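You operate a simulated robot arm through the tools that you are given. There is no shell and no other tool.

Carry out the task below with a simulated robot arm. There is one attempt and no reset: what you move stays moved.

Task
Move the blue tree from the green boot into the leather shoe.
Fine: slacken its screw to draw it out, turn it to spread once it is in; the grey insole goes back in the boot.

Only the result counts: the job must be done as asked and must still hold three seconds after the hand-in. Knocking over, shifting, dropping, spilling or breaking anything else fails it.

Robot
A 7-joint arm with a two-finger parallel gripper, fixed in place. Base frame: the origin is on the floor under the middle of its stand, x ahead of it, y to its left, z up. Units: cm, rad, N and s.
It reaches about 124.7 cm from its shoulder. Its first joint turns from -2.304 to 2.304 rad. Payload 3.91 kg.
The TCP is the grasp point between the finger pads, 3 cm short of the fingertips. In the tool frame z runs along the fingers and y along their closing line. Largest opening 11 cm; finger width 2, thickness 1; the body of the gripper, 4.8 by 11.2 cm, starts 5.5 cm behind the TCP.
Orientation is that of the tool frame in the base frame, as a unit quaternion [x, y, z, w]. With the fingers straight down and closing along the base's y, the tool's x points along the base's -x, its y along +y and its z along -z.

Tools
- The arm moves only by the tool nudge_tool. Its argument "deltas" is a list that holds one entry, the list of rows, each a list of 7 numbers: the gripper command, from -1 (shut) to 1 (fully open), values between in proportion, then the shift along the tool's x, y, z in units of 500 mm (1.0 is 500 mm), then the turn, a rotation vector about the tool's x, y, z in units of 60 degrees (1.0 is 60 degrees). In form: [[[fingers, dx, dy, dz, rx, ry, rz], ...]]. A call has 1 to 20 rows; each row is the pose to reach, as a shift and turn from the pose commanded when the call began, along the tool's axes at that moment. A call with a number of a shift or a turn outside -1 to 1 is refused whole. A row lasts 0.2 s, in which the tool goes at most 5 cm and 0.15 rad; a call with a longer step from one row to the next is refused whole, and so is a gripper value outside its range. A pose out of reach is approached as far as the arm can. The call stops where the force on the tool passes 40 N (or 10 N more than at its start, if that is more) or the arm is blocked; 0.2 s more then pass. The fingers move at their own pace (about 10.8 cm/s each) and stop on an object; they squeeze with about 26 N. The grip force told is the motor's: it shows also when the fingers shut on nothing. Time passes only in rows, and 0.2 s behind the last, so rows that repeat a pose let the fingers close. It gives the time, the measured TCP pose, the force on the tool (base axes), the opening and the grip force at its end, in the units of the frame above (readings bear some noise), with the torque about the TCP (base axes, N m) and any sound that the robot's microphone picked up.
- Cameras (640 x 400 px; columns grow to the right, rows downward): "scene" is fixed at [40.61, 51.41, 144.18]; the picture's right is [0.35, 0.94, 0.00], its down [0.65, -0.24, -0.72] and it looks along [-0.68, 0.25, -0.69] (base axes); focal length 214 px, centre (320, 200). "wrist" rides on the gripper at [7.2, 1.7, -10.3] in the tool frame; the picture's right is [-0.23, 0.97, 0.00], its down [-0.76, -0.18, -0.62] and it looks along [-0.61, -0.14, 0.78] (tool axes); focal length 222 px, centre (320, 200). There is no depth. A picture from a camera that has moved, and an enlarged one, comes with that camera's place and axes in the base frame and with its lens. The place of the scene camera against the robot may be out by one fixed shift of up to 2.5 cm in any direction.
- camera(camera): a new picture of that camera. It takes no simulated time.
- inspect(camera, box): a new picture of the part [left, top, right, bottom] of that camera's present view, enlarged. It takes no simulated time.
- sign_off(): hands the job in; it is judged then, once.

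Nothing tells you positions but the pictures and the camera data. Unless the task says otherwise, let go and move clear before handing in.

The tools are called after "Request:" by a JSON object that holds its "method" and its "body". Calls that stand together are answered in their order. nudge_tool: Moves the arm, as the interface text tells. Its arguments: {"type":"object","properties":{"deltas":{"type":"array"}},"required":["deltas"]} The other tools are called the same way: camera (camera) takes a picture; inspect (camera, box) takes an enlarged picture of a part of a camera's view; sign_off () hands the job in.

At the start:

```text
time: 0.0
position: [18.95, 47.25, 120.2]
ee_rot: [0.001, 1.0, 0.0, -0.001]
ft_force: [0.9, 0.0, 0.4]
wrist_torque: [-0.01, -0.01, -0.01]
width: 10.97
gripper_force: 0.2
```

scene: 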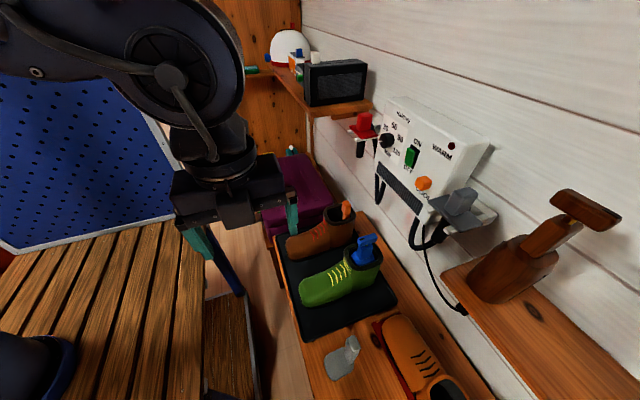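
wrist: 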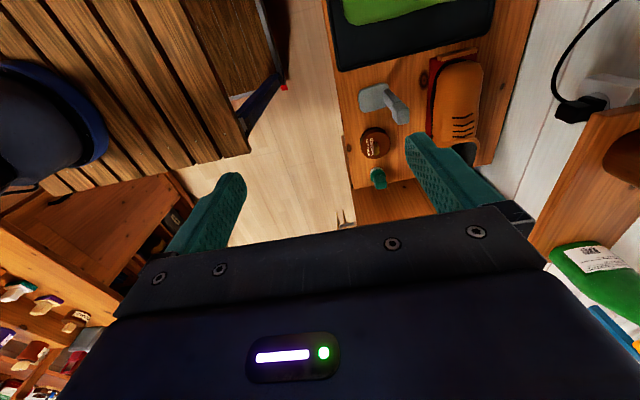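

I see a bench with a green boot holding a blue tree, a brown boot, a grey insole-like thing and an orange/leather shoe. I'll zoom in on details before moving.

Request:
{"method": "inspect", "body": {"camera": "scene", "box": [260, 180, 420, 280]}}

Request:
{"method": "inspect", "body": {"camera": "scene", "box": [280, 300, 480, 400]}}

Request:
{"method": "inspect", "body": {"camera": "scene", "box": [340, 80, 520, 240]}}

Request:
{"method": "inspect", "body": {"camera": "wrist", "box": [320, 0, 560, 200]}}

```text
4.00 times, centred on (340, 230) of scene
camera zoom: at [40.61, 51.41, 144.18], right [0.35, 0.94, 0.0], down [0.65, -0.24, -0.72], along [-0.68, 0.25, -0.69], focal length 858 px, centre (240, 80)
```

zoom: 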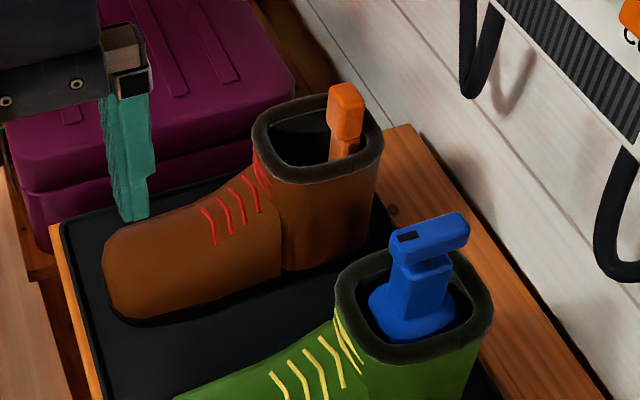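

```text
3.20 times, centred on (380, 350) of scene
camera zoom: at [40.61, 51.41, 144.18], right [0.35, 0.94, 0.0], down [0.65, -0.24, -0.72], along [-0.68, 0.25, -0.69], focal length 686 px, centre (128, -280)
```

zoom: 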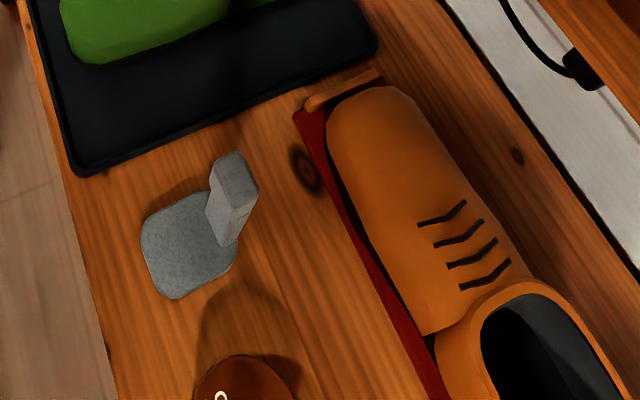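

```text
2.50 times, centred on (430, 160) of scene
camera zoom: at [40.61, 51.41, 144.18], right [0.35, 0.94, 0.0], down [0.65, -0.24, -0.72], along [-0.68, 0.25, -0.69], focal length 536 px, centre (45, 300)
```

zoom: 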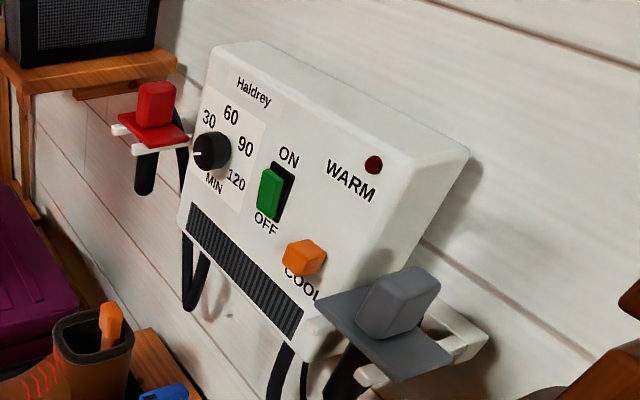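

```text
2.00 times, centred on (440, 100) of wrist
camera zoom: at [11.66, 48.88, 130.57], right [0.23, 0.97, 0.0], down [0.76, -0.18, 0.62], along [0.61, -0.14, -0.78], focal length 444 px, centre (80, 400)
```

zoom: 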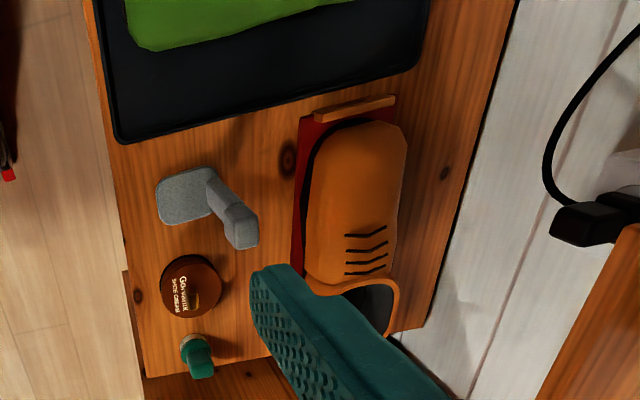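

The wrist camera looks along +x now. I'll turn the tool about the vertical so that the camera faces the bench and wall (+y), staying high and clear.

Request:
{"method": "nudge_tool", "body": {"deltas": [[[1, 0, 0, 0, 0, 0, -0.14], [1, 0, 0, 0, 0, 0, -0.28], [1, 0, 0, 0, 0, 0, -0.42], [1, 0, 0, 0, 0, 0, -0.56], [1, 0, 0, 0, 0, 0, -0.7], [1, 0, 0, 0, 0, 0, -0.84], [1, 0, 0, 0, 0, 0, -0.98]]]}}

Request:
{"method": "camera", "body": {"camera": "wrist"}}

```text
time: 1.6
position: [19.03, 47.28, 120.21]
ee_rot: [-0.494, 0.87, 0.001, 0.001]
ft_force: [0.4, 0.4, -0.6]
wrist_torque: [-0.01, -0.01, 0.02]
width: 11.0
gripper_force: 0.0
```

```text
taken
camera wrist: at [13.71, 41.86, 130.58], right [-0.72, 0.7, 0.0], down [0.54, 0.56, 0.62], along [0.43, 0.45, -0.78], focal length 222 px, centre (320, 200)
```

wrist: 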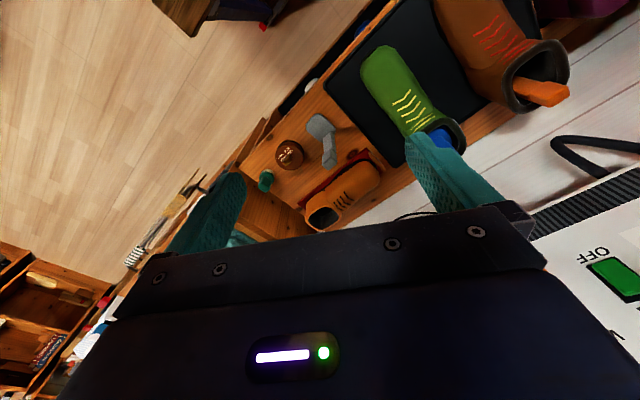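

Request:
{"method": "nudge_tool", "body": {"deltas": [[[1, 0, 0, 0, 0, 0, -0.13], [1, 0, 0, 0, 0, 0, -0.26], [1, 0, 0, 0, 0, 0, -0.39], [1, 0, 0, 0, 0, 0, -0.52]]]}}

Request:
{"method": "camera", "body": {"camera": "wrist"}}

Request:
{"method": "camera", "body": {"camera": "scene"}}

```text
time: 2.6
position: [18.94, 47.19, 120.14]
ee_rot: [0.708, -0.706, 0.0, 0.0]
ft_force: [0.3, 0.5, 0.7]
wrist_torque: [0.01, -0.01, -0.02]
width: 10.98
gripper_force: 0.1
```

```text
taken
camera wrist: at [17.24, 39.92, 130.56], right [-0.97, 0.22, 0.0], down [0.18, 0.76, 0.62], along [0.14, 0.61, -0.78], focal length 222 px, centre (320, 200)
```

wrist: 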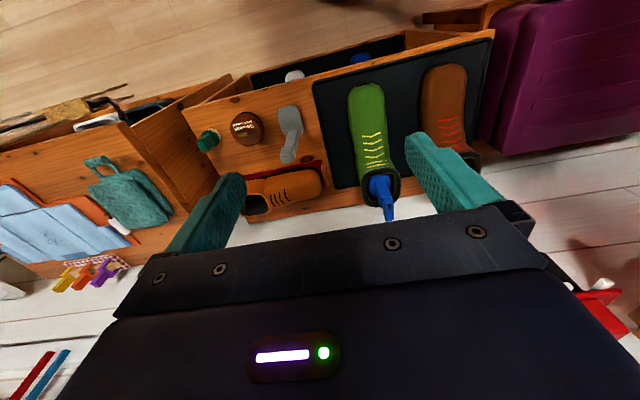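

```text
taken
```

scene: 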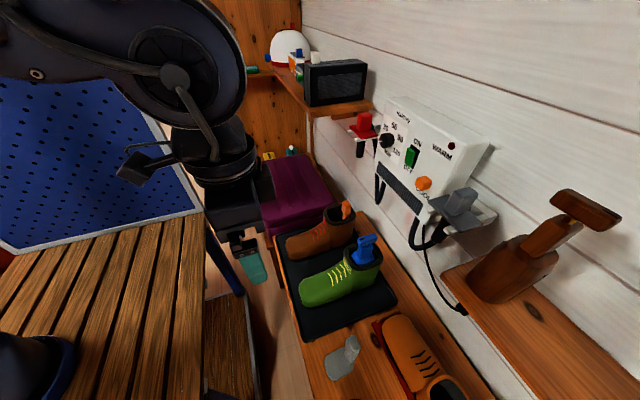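

Request:
{"method": "inspect", "body": {"camera": "wrist", "box": [180, 40, 500, 240]}}

Request:
{"method": "inspect", "body": {"camera": "wrist", "box": [320, 120, 480, 220]}}

Request:
{"method": "inspect", "body": {"camera": "wrist", "box": [180, 80, 340, 230]}}

```text
2.00 times, centred on (340, 140) of wrist
camera zoom: at [17.24, 39.92, 130.56], right [-0.97, 0.22, 0.0], down [0.18, 0.76, 0.62], along [0.14, 0.61, -0.78], focal length 444 px, centre (280, 320)
```

zoom: 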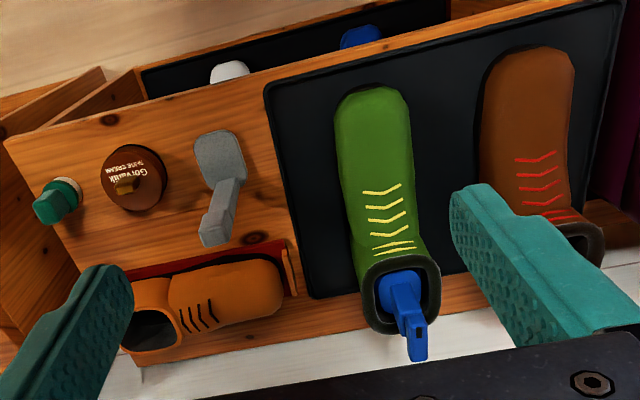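

```text
4.00 times, centred on (400, 170) of wrist
camera zoom: at [17.24, 39.92, 130.56], right [-0.97, 0.22, 0.0], down [0.18, 0.76, 0.62], along [0.14, 0.61, -0.78], focal length 888 px, centre (0, 320)
```

zoom: 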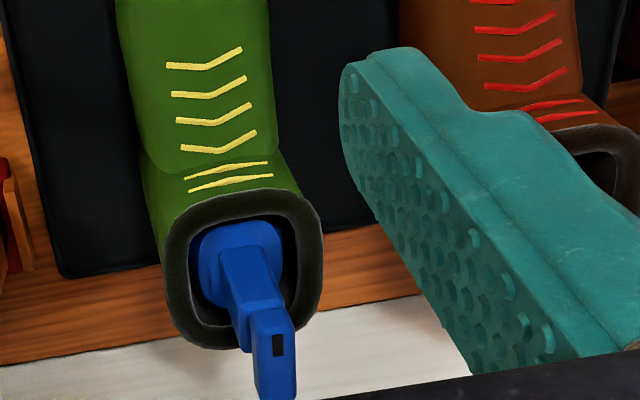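

```text
2.67 times, centred on (260, 155) of wrist
camera zoom: at [17.24, 39.92, 130.56], right [-0.97, 0.22, 0.0], down [0.18, 0.76, 0.62], along [0.14, 0.61, -0.78], focal length 592 px, centre (480, 320)
```

zoom: 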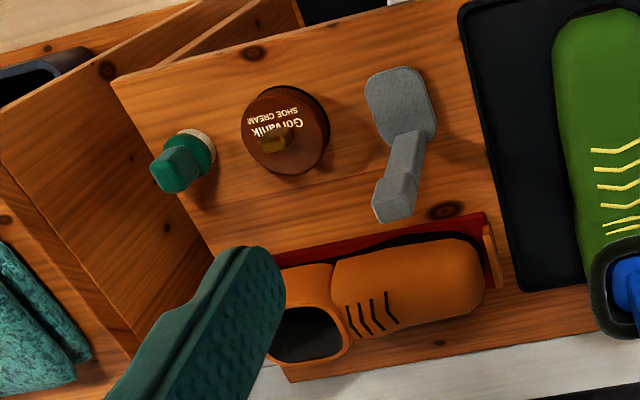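

Request:
{"method": "inspect", "body": {"camera": "scene", "box": [420, 165, 500, 215]}}

Request:
{"method": "inspect", "body": {"camera": "scene", "box": [340, 100, 400, 140]}}

Request:
{"method": "inspect", "body": {"camera": "scene", "box": [310, 325, 390, 385]}}

Request:
{"method": "inspect", "body": {"camera": "scene", "box": [330, 220, 400, 280]}}

```text
8.00 times, centred on (460, 190) of scene
camera zoom: at [40.61, 51.41, 144.18], right [0.35, 0.94, 0.0], down [0.65, -0.24, -0.72], along [-0.68, 0.25, -0.69], focal length 1716 px, centre (-800, 280)
```

zoom: 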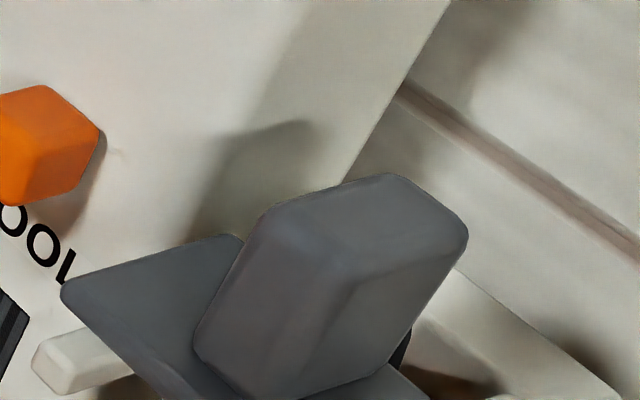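

```text
10.00 times, centred on (370, 120) of scene
camera zoom: at [40.61, 51.41, 144.18], right [0.35, 0.94, 0.0], down [0.65, -0.24, -0.72], along [-0.68, 0.25, -0.69], focal length 2145 px, centre (-180, 1000)
```

zoom: 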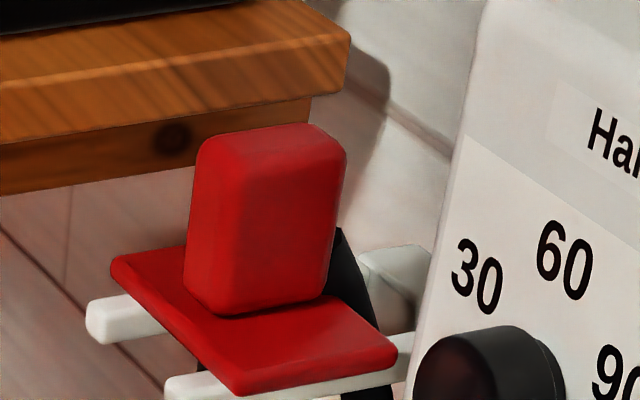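

```text
6.67 times, centred on (350, 355) of scene
camera zoom: at [40.61, 51.41, 144.18], right [0.35, 0.94, 0.0], down [0.65, -0.24, -0.72], along [-0.68, 0.25, -0.69], focal length 1430 px, centre (120, -833)
```

zoom: 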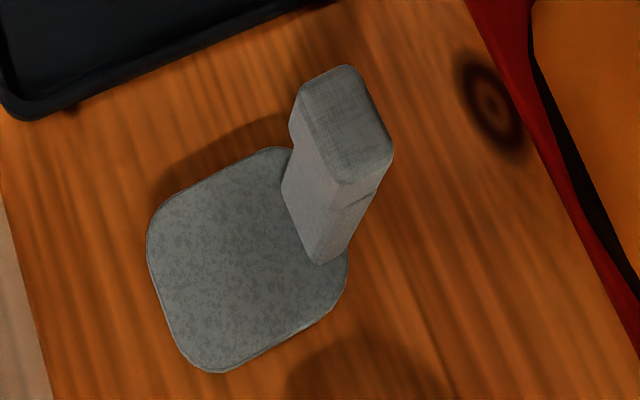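

```text
6.67 times, centred on (365, 250) of scene
camera zoom: at [40.61, 51.41, 144.18], right [0.35, 0.94, 0.0], down [0.65, -0.24, -0.72], along [-0.68, 0.25, -0.69], focal length 1430 px, centre (20, -133)
```

zoom: 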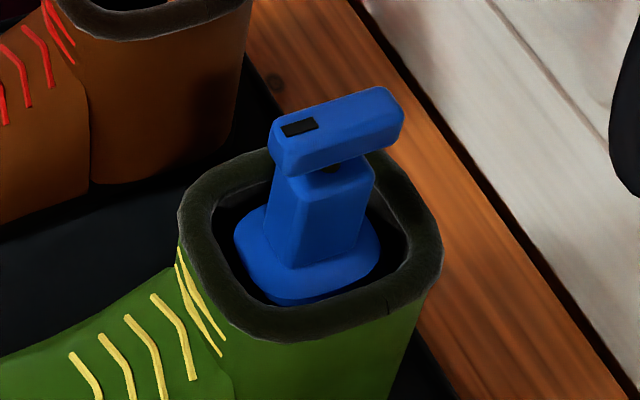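

The tree's top bar seems to be near (9, 76, 92) and the dryer front near y≈91, so there's clearance. I'll move above the green boot, staying high, to look closely.

Request:
{"method": "nudge_tool", "body": {"deltas": [[[1, -0.08, 0.035, 0.02, 0, 0, 0], [1, -0.16, 0.07, 0.04, 0, 0, 0], [1, -0.24, 0.105, 0.06, 0, 0, 0], [1, -0.32, 0.14, 0.08, 0, 0, 0], [1, -0.4, 0.17, 0.1, 0, 0, 0], [1, -0.48, 0.199, 0.1, 0, 0, 0]]]}}

Request:
{"method": "camera", "body": {"camera": "wrist"}}

Request:
{"method": "camera", "body": {"camera": "scene"}}

```text
time: 4.0
position: [9.03, 71.27, 115.33]
ee_rot: [-0.707, 0.707, 0.0, 0.0]
ft_force: [0.6, -0.8, -0.4]
wrist_torque: [0.03, 0.01, -0.02]
width: 10.97
gripper_force: 0.1
```

```text
taken
camera wrist: at [7.22, 63.93, 125.63], right [-0.97, 0.23, 0.0], down [0.18, 0.76, 0.62], along [0.14, 0.61, -0.78], focal length 222 px, centre (320, 200)
```

wrist: 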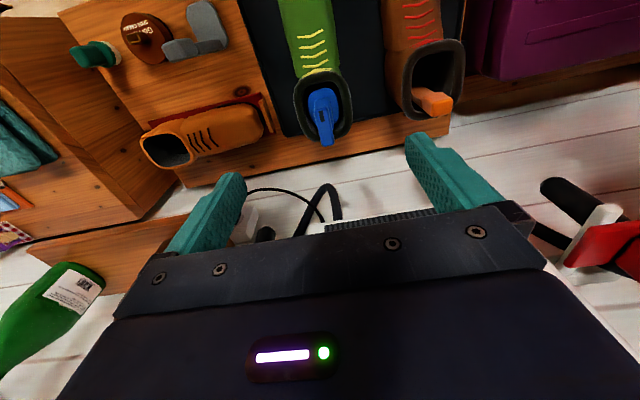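

```text
taken
```

scene: 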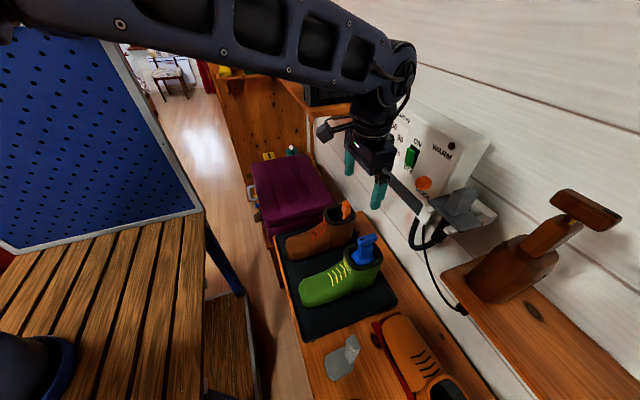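

Request:
{"method": "inspect", "body": {"camera": "wrist", "box": [280, 60, 360, 160]}}

Request:
{"method": "inspect", "body": {"camera": "wrist", "box": [120, 0, 300, 180]}}

Request:
{"method": "inspect", "body": {"camera": "wrist", "box": [220, 170, 440, 240]}}

```text
4.00 times, centred on (320, 110) of wrist
camera zoom: at [7.22, 63.93, 125.63], right [-0.97, 0.23, 0.0], down [0.18, 0.76, 0.62], along [0.14, 0.61, -0.78], focal length 888 px, centre (320, 560)
```

zoom: 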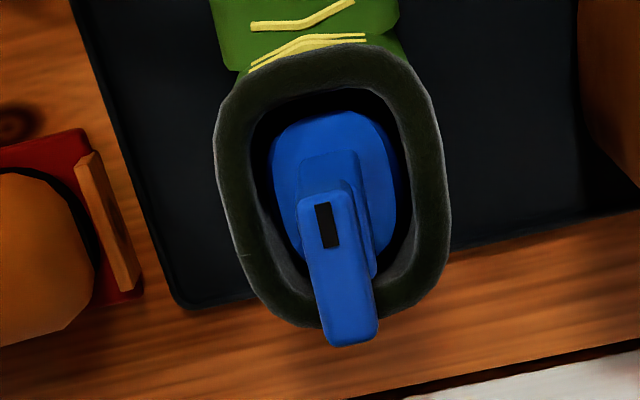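

```text
2.22 times, centred on (210, 90) of wrist
camera zoom: at [7.22, 63.93, 125.63], right [-0.97, 0.23, 0.0], down [0.18, 0.76, 0.62], along [0.14, 0.61, -0.78], focal length 494 px, centre (564, 444)
```

zoom: 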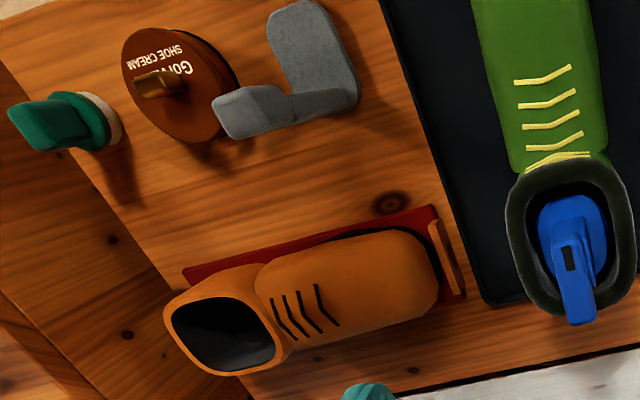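

```text
2.91 times, centred on (330, 205) of wrist
camera zoom: at [7.22, 63.93, 125.63], right [-0.97, 0.23, 0.0], down [0.18, 0.76, 0.62], along [0.14, 0.61, -0.78], focal length 646 px, centre (291, 186)
```

zoom: 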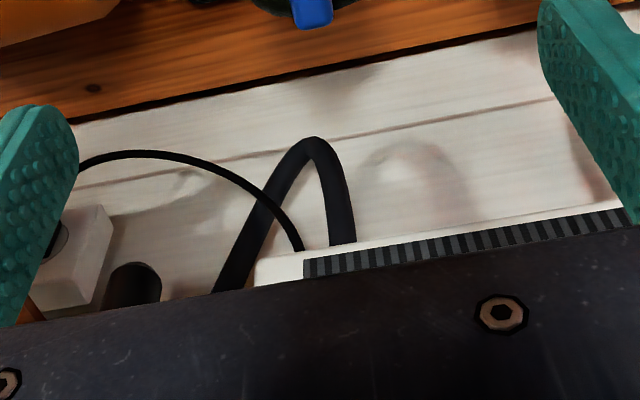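

The tree's T-bar lies along y, centred near (9.3, 76.1), its top near z≈92.5, with a boxy neck and flange beneath. I'll close in from above and re-measure.

Request:
{"method": "nudge_tool", "body": {"deltas": [[[1, -0.05, -0.003, 0.06, 0, 0, 0], [1, -0.097, -0.006, 0.13, 0, 0, 0], [1, -0.097, -0.006, 0.2, 0, 0, 0]]]}}

Request:
{"method": "camera", "body": {"camera": "wrist"}}

Request:
{"method": "inspect", "body": {"camera": "wrist", "box": [260, 60, 420, 200]}}

Request:
{"method": "inspect", "body": {"camera": "scene", "box": [320, 160, 420, 280]}}

```text
time: 4.8
position: [9.4, 75.99, 105.21]
ee_rot: [-0.707, 0.707, 0.001, 0.0]
ft_force: [-0.1, -0.2, 0.7]
wrist_torque: [-0.02, 0.01, -0.01]
width: 11.01
gripper_force: 0.0
```

```text
taken
camera wrist: at [7.56, 68.78, 115.56], right [-0.97, 0.23, 0.0], down [0.18, 0.76, 0.62], along [0.14, 0.61, -0.78], focal length 222 px, centre (320, 200)
```

wrist: 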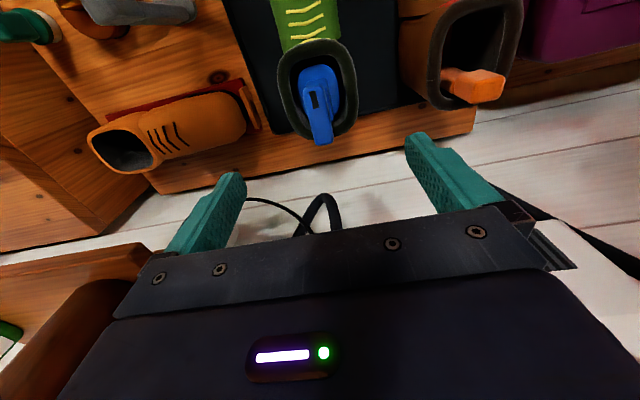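

```text
2.86 times, centred on (340, 130) of wrist
camera zoom: at [7.56, 68.78, 115.56], right [-0.97, 0.23, 0.0], down [0.18, 0.76, 0.62], along [0.14, 0.61, -0.78], focal length 635 px, centre (263, 400)
```

zoom: 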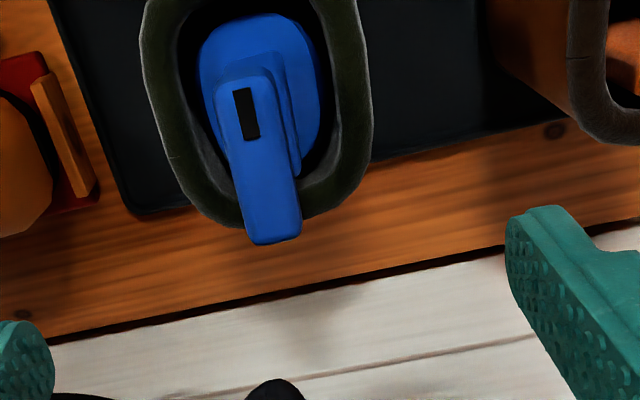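

```text
3.33 times, centred on (370, 220) of scene
camera zoom: at [40.61, 51.41, 144.18], right [0.35, 0.94, 0.0], down [0.65, -0.24, -0.72], along [-0.68, 0.25, -0.69], focal length 715 px, centre (153, 133)
```

zoom: 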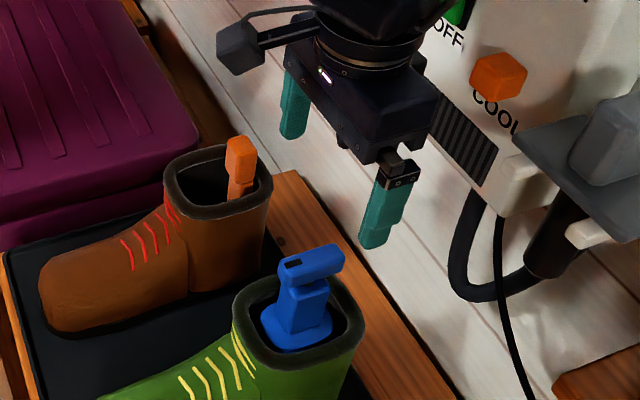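

The bar is centred at about (9.3, 76.15), 2 cm wide, with its top near z≈92.7. I'll narrow the gripper to about 5 cm and descend until the tips straddle only the bar, above the neck.

Request:
{"method": "nudge_tool", "body": {"deltas": [[[-0.1, -0.003, 0.002, 0.06, 0, 0, 0], [-0.1, -0.003, 0.002, 0.12, 0, 0, 0], [-0.1, -0.003, 0.002, 0.17, 0, 0, 0], [-0.1, -0.003, 0.002, 0.2, 0, 0, 0], [-0.1, -0.003, 0.002, 0.22, 0, 0, 0]]]}}

Request:
{"method": "camera", "body": {"camera": "wrist"}}

Request:
{"method": "inspect", "body": {"camera": "wrist", "box": [260, 100, 420, 200]}}

Request:
{"method": "inspect", "body": {"camera": "scene", "box": [330, 200, 410, 280]}}

```text
time: 6.0
position: [9.26, 76.25, 94.2]
ee_rot: [0.707, -0.707, 0.0, 0.001]
ft_force: [-0.7, 0.9, -0.4]
wrist_torque: [-0.01, 0.03, -0.03]
width: 4.93
gripper_force: 0.1
```

```text
taken
camera wrist: at [7.45, 68.93, 104.5], right [-0.97, 0.23, 0.0], down [0.18, 0.76, 0.62], along [0.14, 0.61, -0.78], focal length 222 px, centre (320, 200)
```

wrist: 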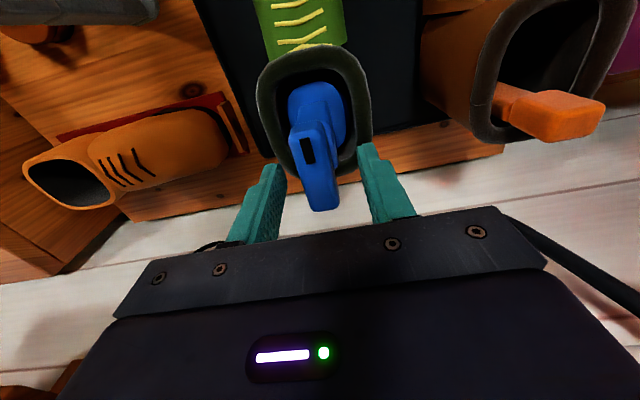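

```text
4.00 times, centred on (340, 150) of wrist
camera zoom: at [7.45, 68.93, 104.5], right [-0.97, 0.23, 0.0], down [0.18, 0.76, 0.62], along [0.14, 0.61, -0.78], focal length 888 px, centre (240, 400)
```

zoom: 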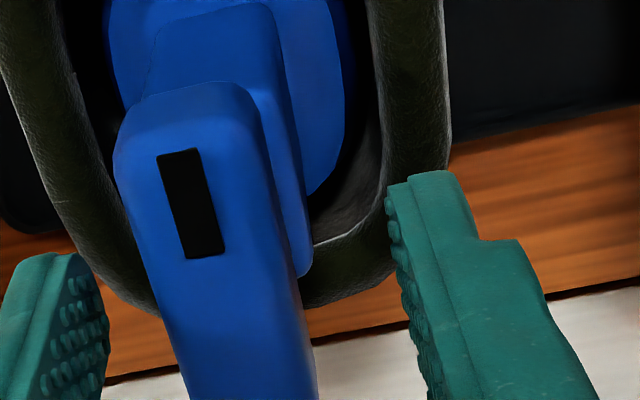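

```text
5.00 times, centred on (370, 240) of scene
camera zoom: at [40.61, 51.41, 144.18], right [0.35, 0.94, 0.0], down [0.65, -0.24, -0.72], along [-0.68, 0.25, -0.69], focal length 1072 px, centre (70, 0)
```

zoom: 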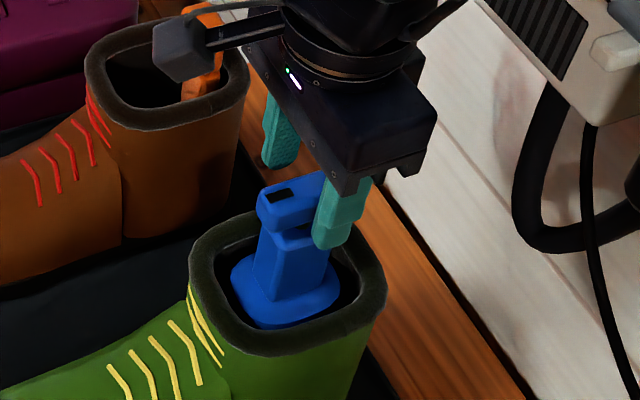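

Fingers straddle the bar properly. I'll lower a hair more and close on the bar.

Request:
{"method": "nudge_tool", "body": {"deltas": [[[-0.1, 0.002, -0.001, 0.004, 0, 0, 0], [-1, 0.002, -0.001, 0.004, 0, 0, 0], [-1, 0.002, -0.001, 0.004, 0, 0, 0], [-1, 0.002, -0.001, 0.004, 0, 0, 0]]]}}

Request:
{"method": "camera", "body": {"camera": "wrist"}}

Request:
{"method": "inspect", "body": {"camera": "scene", "box": [330, 200, 410, 280]}}

```text
time: 7.0
position: [9.39, 76.08, 94.0]
ee_rot: [0.707, -0.707, 0.0, 0.0]
ft_force: [0.8, 0.6, 0.3]
wrist_torque: [0.12, -0.2, -0.01]
width: 2.12
gripper_force: 26.1
```

```text
taken
camera wrist: at [7.52, 68.86, 104.33], right [-0.97, 0.23, 0.0], down [0.18, 0.76, 0.62], along [0.14, 0.61, -0.78], focal length 222 px, centre (320, 200)
```

wrist: 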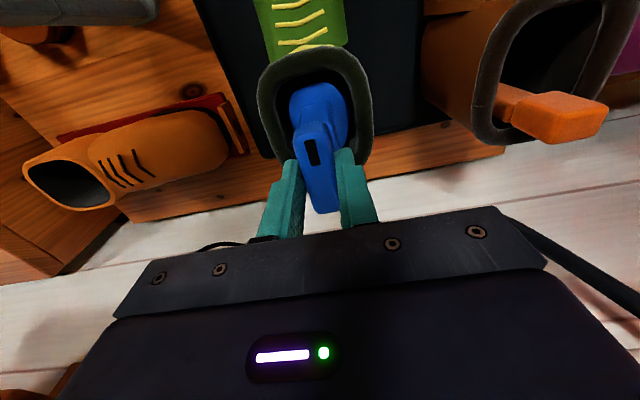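

```text
5.00 times, centred on (370, 240) of scene
camera zoom: at [40.61, 51.41, 144.18], right [0.35, 0.94, 0.0], down [0.65, -0.24, -0.72], along [-0.68, 0.25, -0.69], focal length 1072 px, centre (70, 0)
```

zoom: 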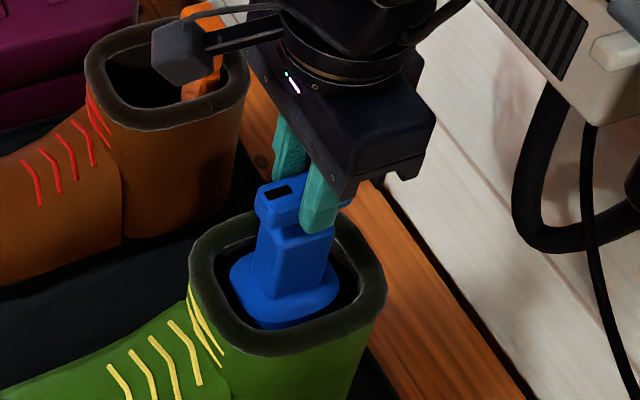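

Gripped at 2.1 cm width. Now I'll turn the bar anticlockwise seen from above (slacken), a little at first, watching the torque.

Request:
{"method": "nudge_tool", "body": {"deltas": [[[-1, 0, 0, 0, 0, 0, -0.07], [-1, 0, 0, 0, 0, 0, -0.14], [-1, 0, 0, 0, 0, 0, -0.21], [-1, 0, 0, 0, 0, 0, -0.28]]]}}

Request:
{"method": "inspect", "body": {"camera": "wrist", "box": [240, 60, 400, 220]}}

Request:
{"method": "inspect", "body": {"camera": "scene", "box": [330, 200, 410, 280]}}

```text
time: 8.0
position: [9.27, 76.12, 93.95]
ee_rot: [0.803, -0.596, 0.0, 0.0]
ft_force: [-0.7, 0.8, 0.3]
wrist_torque: [0.0, 0.0, -0.01]
width: 2.11
gripper_force: 26.1
```

```text
2.50 times, centred on (320, 140) of wrist
camera zoom: at [9.68, 68.68, 104.35], right [-1.0, -0.07, 0.0], down [-0.05, 0.78, 0.62], along [-0.04, 0.62, -0.78], focal length 555 px, centre (320, 350)
```

zoom: 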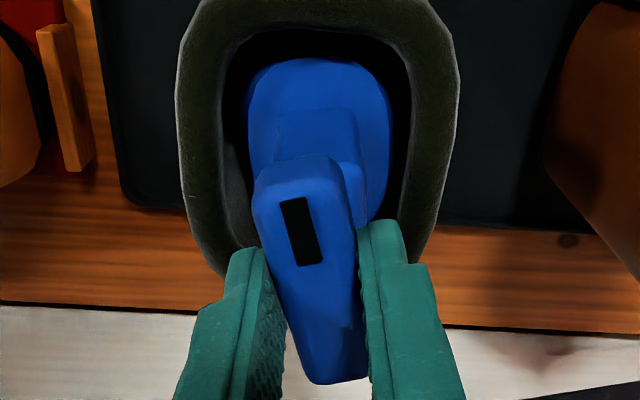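

```text
5.00 times, centred on (370, 240) of scene
camera zoom: at [40.61, 51.41, 144.18], right [0.35, 0.94, 0.0], down [0.65, -0.24, -0.72], along [-0.68, 0.25, -0.69], focal length 1072 px, centre (70, 0)
```

zoom: 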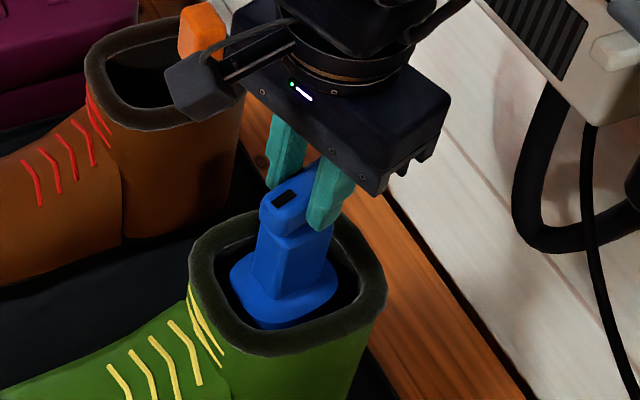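

The bar follows freely while the body stays put. I'll keep turning anticlockwise.

Request:
{"method": "nudge_tool", "body": {"deltas": [[[-1, 0, 0, 0, 0, 0, -0.1], [-1, 0, 0, 0, 0, 0, -0.2], [-1, 0, 0, 0, 0, 0, -0.3], [-1, 0, 0, 0, 0, 0, -0.4], [-1, 0, 0, 0, 0, 0, -0.5]]]}}

Request:
{"method": "inspect", "body": {"camera": "wrist", "box": [240, 60, 400, 220]}}

Request:
{"method": "inspect", "body": {"camera": "scene", "box": [330, 200, 410, 280]}}

```text
time: 9.2
position: [9.36, 76.14, 94.03]
ee_rot: [0.93, -0.366, 0.0, 0.0]
ft_force: [1.7, -0.8, 0.7]
wrist_torque: [-0.09, -0.26, 0.02]
width: 2.08
gripper_force: 26.0
```

```text
2.50 times, centred on (320, 140) of wrist
camera zoom: at [13.35, 69.91, 104.34], right [-0.83, -0.56, 0.0], down [-0.44, 0.65, 0.62], along [-0.35, 0.52, -0.78], focal length 555 px, centre (320, 350)
```

zoom: 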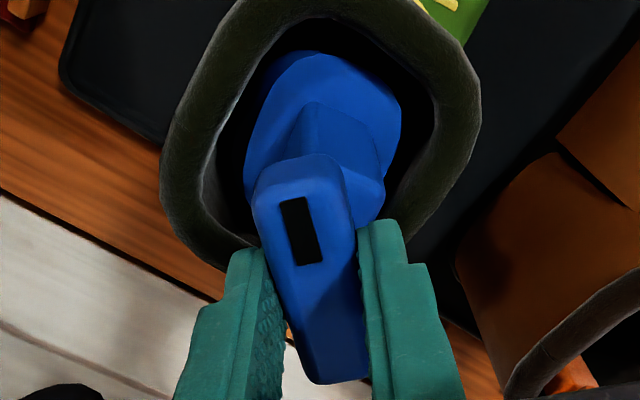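

```text
5.00 times, centred on (370, 240) of scene
camera zoom: at [40.61, 51.41, 144.18], right [0.35, 0.94, 0.0], down [0.65, -0.24, -0.72], along [-0.68, 0.25, -0.69], focal length 1072 px, centre (70, 0)
```

zoom: 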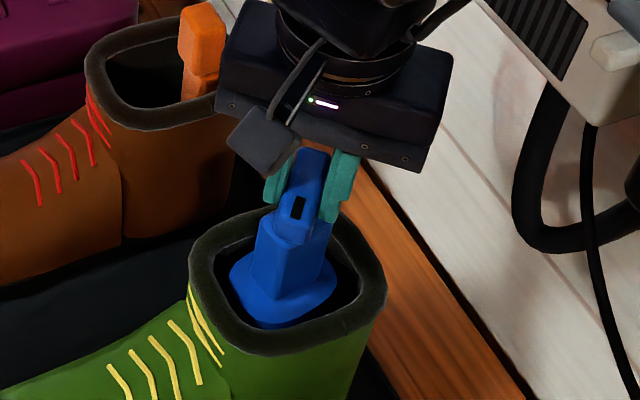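

Request:
{"method": "nudge_tool", "body": {"deltas": [[[-1, 0, 0, 0, 0, 0, -0.1], [-1, 0, 0, 0, 0, 0, -0.2], [-1, 0, 0, 0, 0, 0, -0.3], [-1, 0, 0, 0, 0, 0, -0.4], [-1, 0, 0, 0, 0, 0, -0.5], [-1, 0, 0, 0, 0, 0, -0.6], [-1, 0, 0, 0, 0, 0, -0.7]]]}}

Request:
{"method": "inspect", "body": {"camera": "wrist", "box": [240, 60, 400, 220]}}

Request:
{"method": "inspect", "body": {"camera": "scene", "box": [330, 200, 410, 280]}}

```text
time: 10.8
position: [9.28, 76.12, 94.01]
ee_rot: [1.0, -0.009, 0.0, 0.0]
ft_force: [-0.4, -0.2, -0.2]
wrist_torque: [-0.01, -0.01, -0.02]
width: 2.12
gripper_force: 26.4
```

```text
2.50 times, centred on (320, 140) of wrist
camera zoom: at [16.42, 74.25, 104.35], right [-0.25, -0.97, 0.0], down [-0.76, 0.19, 0.62], along [-0.6, 0.15, -0.78], focal length 555 px, centre (320, 350)
```

zoom: 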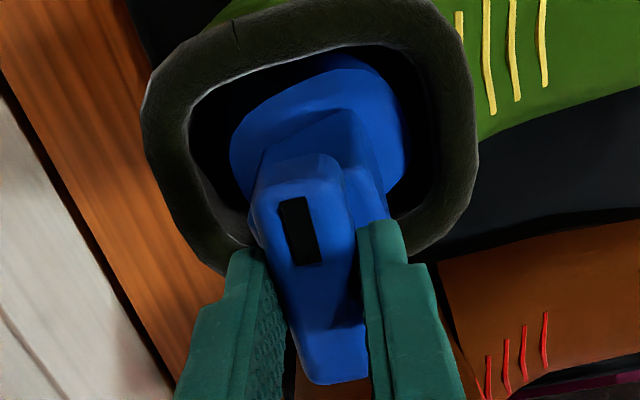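

```text
5.00 times, centred on (370, 240) of scene
camera zoom: at [40.61, 51.41, 144.18], right [0.35, 0.94, 0.0], down [0.65, -0.24, -0.72], along [-0.68, 0.25, -0.69], focal length 1072 px, centre (70, 0)
```

zoom: 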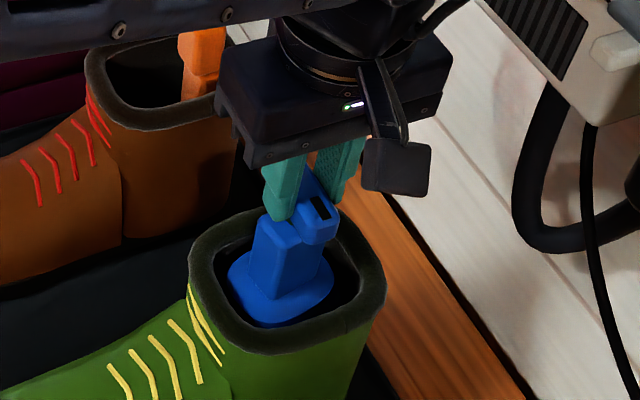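

Request:
{"method": "nudge_tool", "body": {"deltas": [[[-1, 0, 0, 0, 0, 0, -0.1], [-1, 0, 0, 0, 0, 0, -0.2], [-1, 0, 0, 0, 0, 0, -0.3], [-1, 0, 0, 0, 0, 0, -0.4], [-1, 0, 0, 0, 0, 0, -0.5]]]}}

Request:
{"method": "inspect", "body": {"camera": "wrist", "box": [240, 60, 400, 220]}}

Request:
{"method": "inspect", "body": {"camera": "scene", "box": [330, 200, 410, 280]}}

```text
time: 12.0
position: [9.32, 76.17, 94.18]
ee_rot: [0.968, 0.25, -0.001, 0.0]
ft_force: [-0.8, 0.5, 0.7]
wrist_torque: [0.1, 0.08, -0.72]
width: 2.36
gripper_force: 26.3
```

```text
2.50 times, centred on (320, 140) of wrist
camera zoom: at [16.3, 78.12, 104.38], right [0.27, -0.96, 0.0], down [-0.75, -0.21, 0.62], along [-0.6, -0.17, -0.78], focal length 555 px, centre (320, 350)
```

zoom: 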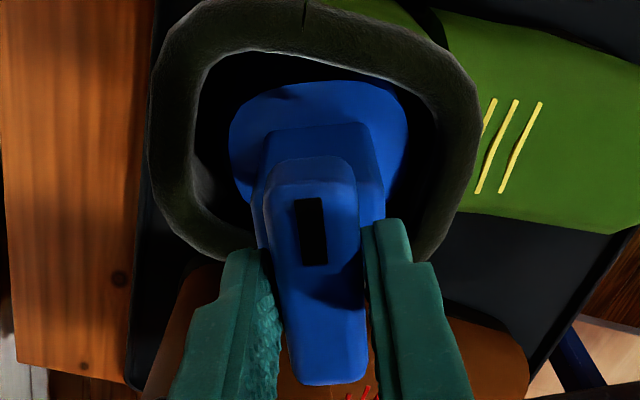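

```text
5.00 times, centred on (370, 240) of scene
camera zoom: at [40.61, 51.41, 144.18], right [0.35, 0.94, 0.0], down [0.65, -0.24, -0.72], along [-0.68, 0.25, -0.69], focal length 1072 px, centre (70, 0)
```

zoom: 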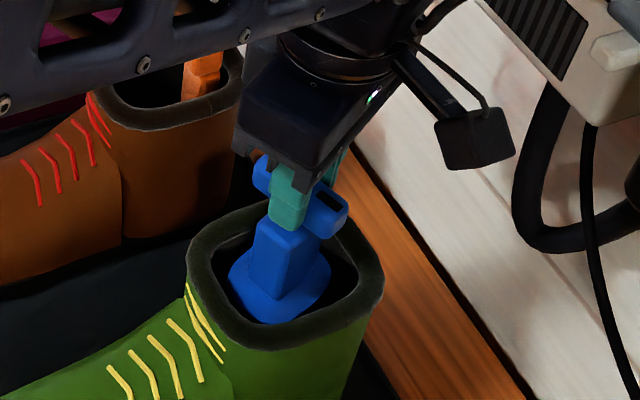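

The screw hit its slack end stop at roughly 105–110° (torque rose to 0.7 N·m), so I'll ease back to relieve the twist.

Request:
{"method": "nudge_tool", "body": {"deltas": [[[-1, 0, 0, 0, 0, 0, 0.08], [-1, 0, 0, 0, 0, 0, 0.16], [-1, 0, 0, 0, 0, 0, 0.16]]]}}

Request:
{"method": "inspect", "body": {"camera": "wrist", "box": [240, 60, 400, 220]}}

Request:
{"method": "inspect", "body": {"camera": "scene", "box": [290, 200, 410, 320]}}

```text
time: 12.8
position: [9.2, 76.1, 93.97]
ee_rot: [0.986, 0.167, 0.0, -0.001]
ft_force: [-0.9, 2.2, 0.1]
wrist_torque: [0.28, 0.17, -0.04]
width: 2.12
gripper_force: 25.8
```

```text
2.50 times, centred on (320, 140) of wrist
camera zoom: at [16.55, 76.87, 104.37], right [0.11, -0.99, 0.0], down [-0.78, -0.08, 0.62], along [-0.62, -0.07, -0.78], focal length 555 px, centre (320, 350)
```

zoom: 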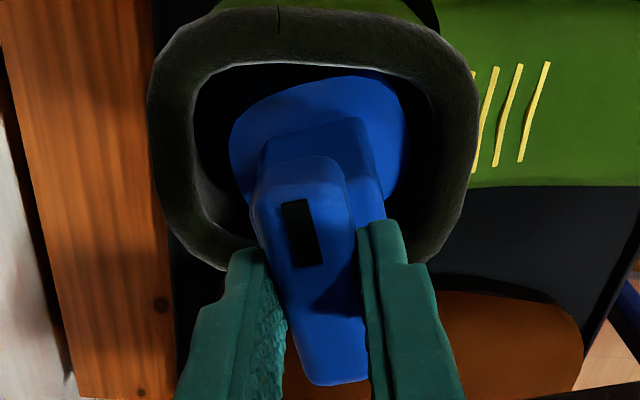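

```text
3.33 times, centred on (350, 260) of scene
camera zoom: at [40.61, 51.41, 144.18], right [0.35, 0.94, 0.0], down [0.65, -0.24, -0.72], along [-0.68, 0.25, -0.69], focal length 715 px, centre (220, 0)
```

zoom: 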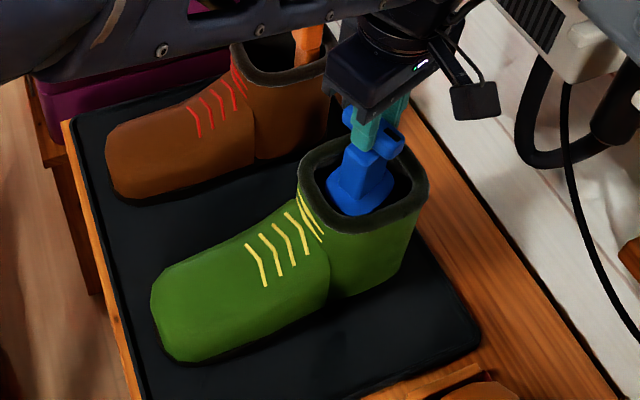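

Slack end reached and the twist is relieved. Now a gentle lift of 1 cm to check the tree comes free without lifting the boot.

Request:
{"method": "nudge_tool", "body": {"deltas": [[[-1, 0, 0, -0.006, 0, 0, 0], [-1, 0, 0, -0.012, 0, 0, 0], [-1, 0, 0, -0.02, 0, 0, 0]]]}}

Request:
{"method": "inspect", "body": {"camera": "scene", "box": [290, 200, 410, 320]}}

Request:
{"method": "inspect", "body": {"camera": "wrist", "box": [240, 60, 400, 220]}}

```text
time: 13.6
position: [9.28, 76.14, 94.99]
ee_rot: [0.986, 0.167, 0.0, 0.0]
ft_force: [0.1, 0.2, -3.0]
wrist_torque: [0.01, -0.02, 0.02]
width: 2.11
gripper_force: 26.3
```

```text
3.33 times, centred on (350, 260) of scene
camera zoom: at [40.61, 51.41, 144.18], right [0.35, 0.94, 0.0], down [0.65, -0.24, -0.72], along [-0.68, 0.25, -0.69], focal length 715 px, centre (220, 0)
```

zoom: 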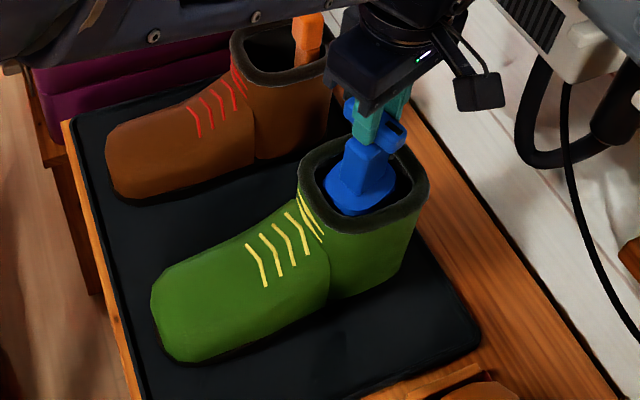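

```text
2.50 times, centred on (320, 140) of wrist
camera zoom: at [16.56, 76.88, 105.34], right [0.11, -0.99, 0.0], down [-0.78, -0.08, 0.62], along [-0.62, -0.07, -0.78], focal length 555 px, centre (320, 350)
```

zoom: 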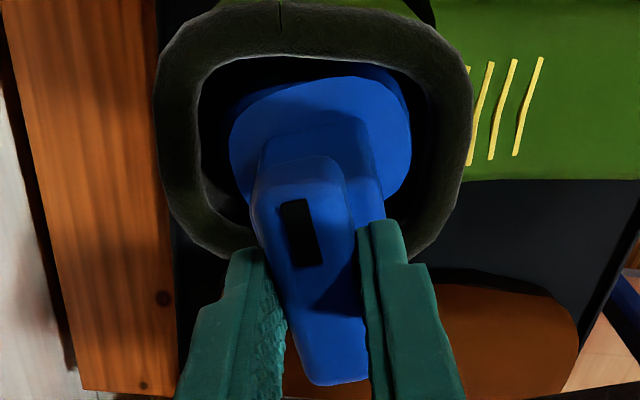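

The tree moves freely (about 3 N weight) and the boot stays. I'll lift straight up further.

Request:
{"method": "nudge_tool", "body": {"deltas": [[[-1, 0, 0, -0.03, 0, 0, 0], [-1, 0, 0, -0.06, 0, 0, 0], [-1, 0, 0, -0.09, 0, 0, 0], [-1, 0, 0, -0.12, 0, 0, 0], [-1, 0, 0, -0.15, 0, 0, 0], [-1, 0, 0, -0.18, 0, 0, 0], [-1, 0, 0, -0.21, 0, 0, 0], [-1, 0, 0, -0.24, 0, 0, 0], [-1, 0, 0, -0.27, 0, 0, 0], [-1, 0, 0, -0.3, 0, 0, 0]]]}}

Request:
{"method": "inspect", "body": {"camera": "scene", "box": [290, 170, 410, 290]}}

Request:
{"method": "camera", "body": {"camera": "wrist"}}

Request:
{"method": "camera", "body": {"camera": "scene"}}

```text
time: 15.8
position: [9.39, 76.11, 109.93]
ee_rot: [0.986, 0.167, 0.0, 0.001]
ft_force: [-1.1, 0.2, -3.6]
wrist_torque: [-0.01, 0.0, -0.01]
width: 2.12
gripper_force: 26.1
```

```text
3.33 times, centred on (350, 230) of scene
camera zoom: at [40.61, 51.41, 144.18], right [0.35, 0.94, 0.0], down [0.65, -0.24, -0.72], along [-0.68, 0.25, -0.69], focal length 715 px, centre (220, 100)
```

zoom: 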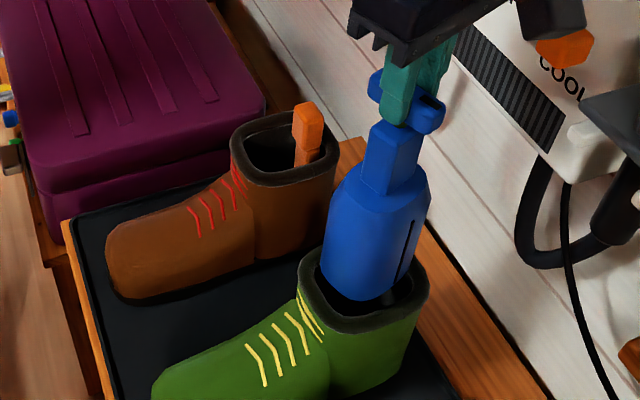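

```text
taken
camera wrist: at [16.63, 76.9, 120.35], right [0.11, -0.99, 0.0], down [-0.78, -0.08, 0.62], along [-0.62, -0.07, -0.78], focal length 222 px, centre (320, 200)
```

wrist: 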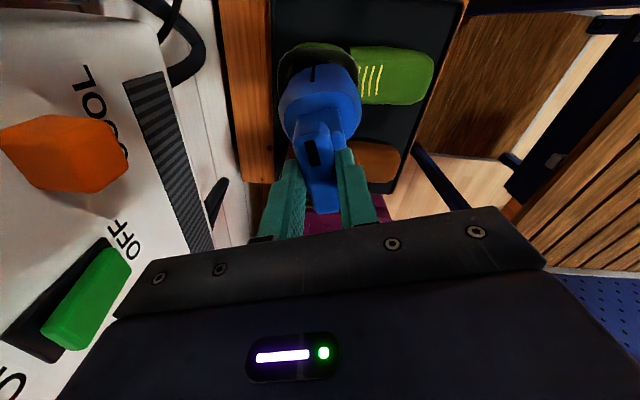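

```text
taken
```

scene: 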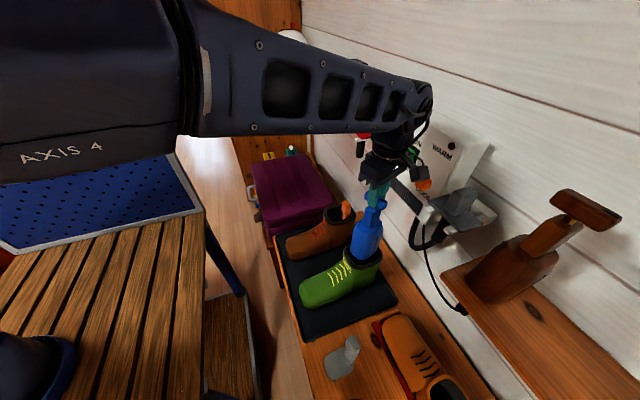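

The plug is about 22 cm below the bar top and nearly out. I'll lift another 8 cm to clear the cuff, then check.

Request:
{"method": "nudge_tool", "body": {"deltas": [[[-1, 0, 0, -0.04, 0, 0, 0], [-1, 0, 0, -0.08, 0, 0, 0], [-1, 0, 0, -0.12, 0, 0, 0], [-1, 0, 0, -0.16, 0, 0, 0]]]}}

Request:
{"method": "inspect", "body": {"camera": "scene", "box": [290, 150, 410, 270]}}

Request:
{"method": "camera", "body": {"camera": "wrist"}}

```text
time: 16.8
position: [9.33, 76.14, 117.96]
ee_rot: [0.986, 0.167, 0.0, 0.001]
ft_force: [-0.3, 0.2, -3.2]
wrist_torque: [-0.01, -0.05, 0.01]
width: 2.12
gripper_force: 26.3
```

```text
3.33 times, centred on (350, 210) of scene
camera zoom: at [40.61, 51.41, 144.18], right [0.35, 0.94, 0.0], down [0.65, -0.24, -0.72], along [-0.68, 0.25, -0.69], focal length 715 px, centre (220, 167)
```

zoom: 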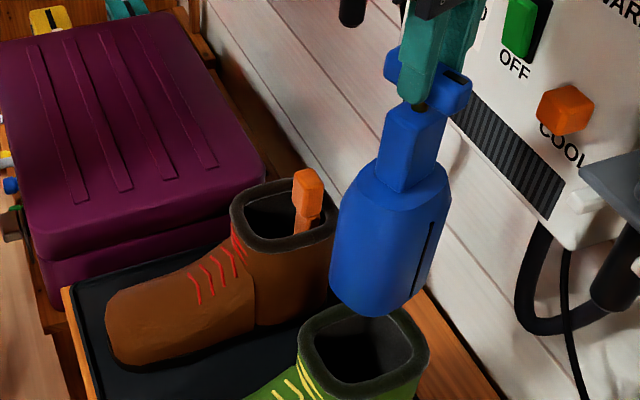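

```text
taken
camera wrist: at [16.59, 76.84, 128.38], right [0.11, -0.99, 0.0], down [-0.78, -0.08, 0.62], along [-0.62, -0.07, -0.78], focal length 222 px, centre (320, 200)
```

wrist: 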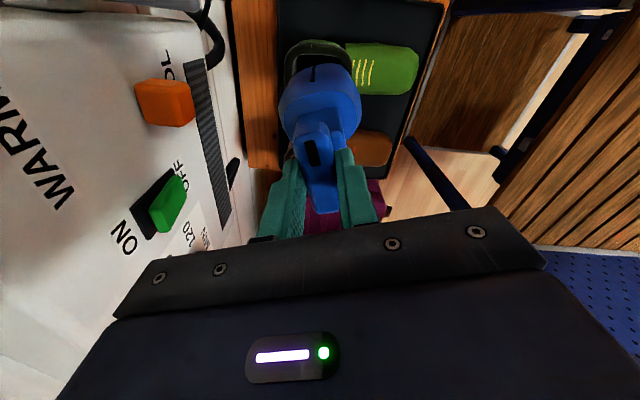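

The tree hangs free with the screw at its slack end. There seems to be a shelf near the shoe, so I'll back away from the wall (−y) while turning the tree clockwise to suit the shoe, then survey.

Request:
{"method": "nudge_tool", "body": {"deltas": [[[-1, -0.008, 0.056, 0, 0, 0, 0.1], [-1, -0.016, 0.112, 0, 0, 0, 0.2], [-1, -0.024, 0.168, 0, 0, 0, 0.3], [-1, -0.032, 0.224, 0, 0, 0, 0.4], [-1, -0.041, 0.282, 0, 0, 0, 0.5], [-1, -0.041, 0.282, 0, 0, 0, 0.6], [-1, -0.041, 0.282, 0, 0, 0, 0.7], [-1, -0.041, 0.282, 0, 0, 0, 0.8], [-1, -0.041, 0.282, 0, 0, 0, 0.9]]]}}

Request:
{"method": "camera", "body": {"camera": "wrist"}}

Request:
{"method": "camera", "body": {"camera": "scene"}}

```text
time: 18.8
position: [11.98, 62.14, 118.03]
ee_rot: [0.954, -0.299, 0.0, 0.0]
ft_force: [-0.2, 0.0, -3.3]
wrist_torque: [-0.01, 0.03, -0.01]
width: 2.11
gripper_force: 26.2
```

```text
taken
camera wrist: at [16.87, 56.6, 128.36], right [-0.74, -0.67, 0.0], down [-0.52, 0.58, 0.62], along [-0.42, 0.46, -0.78], focal length 222 px, centre (320, 200)
```

wrist: 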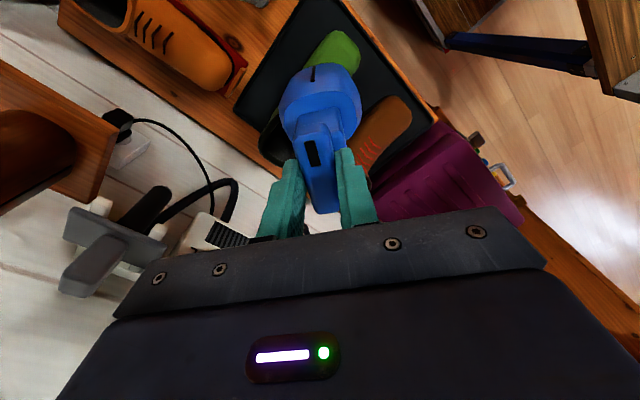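

```text
taken
```

scene: 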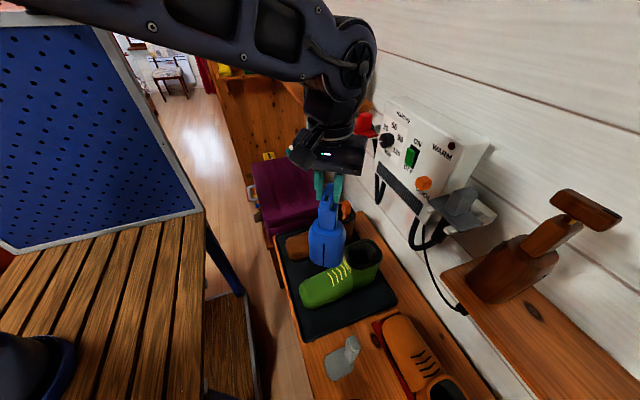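

Request:
{"method": "nudge_tool", "body": {"deltas": [[[-1, 0.056, -0.033, 0, 0, 0, 0.08], [-1, 0.112, -0.066, 0, 0, 0, 0.16], [-1, 0.168, -0.099, 0, 0, 0, 0.24], [-1, 0.224, -0.132, 0, 0, 0, 0.32], [-1, 0.28, -0.165, 0, 0, 0, 0.4], [-1, 0.336, -0.198, 0, 0, 0, 0.48], [-1, 0.392, -0.231, 0, 0, 0, 0.54], [-1, 0.449, -0.264, 0, 0, 0, 0.603], [-1, 0.449, -0.264, 0, 0, 0, 0.603]]]}}

Request:
{"method": "camera", "body": {"camera": "wrist"}}

Request:
{"method": "camera", "body": {"camera": "scene"}}

```text
time: 20.8
position: [37.94, 60.19, 118.12]
ee_rot: [0.814, -0.58, 0.0, 0.0]
ft_force: [-0.2, 0.4, -3.3]
wrist_torque: [0.02, -0.02, -0.03]
width: 2.11
gripper_force: 26.1
```

```text
taken
camera wrist: at [38.62, 52.69, 128.38], right [-0.99, -0.1, 0.0], down [-0.08, 0.78, 0.62], along [-0.06, 0.62, -0.78], focal length 222 px, centre (320, 200)
```

wrist: 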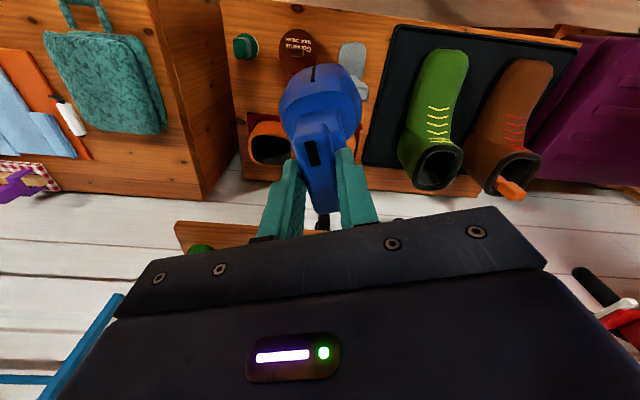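

```text
taken
```

scene: 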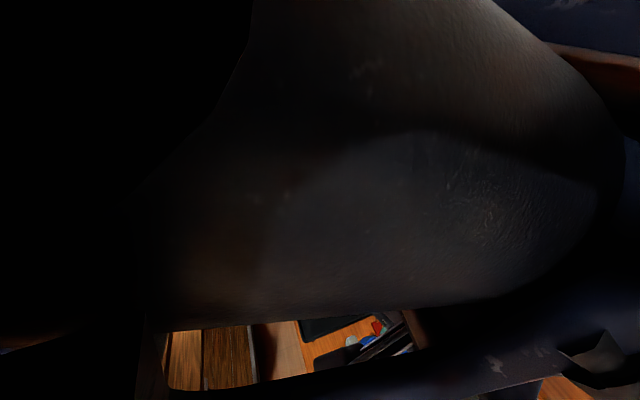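

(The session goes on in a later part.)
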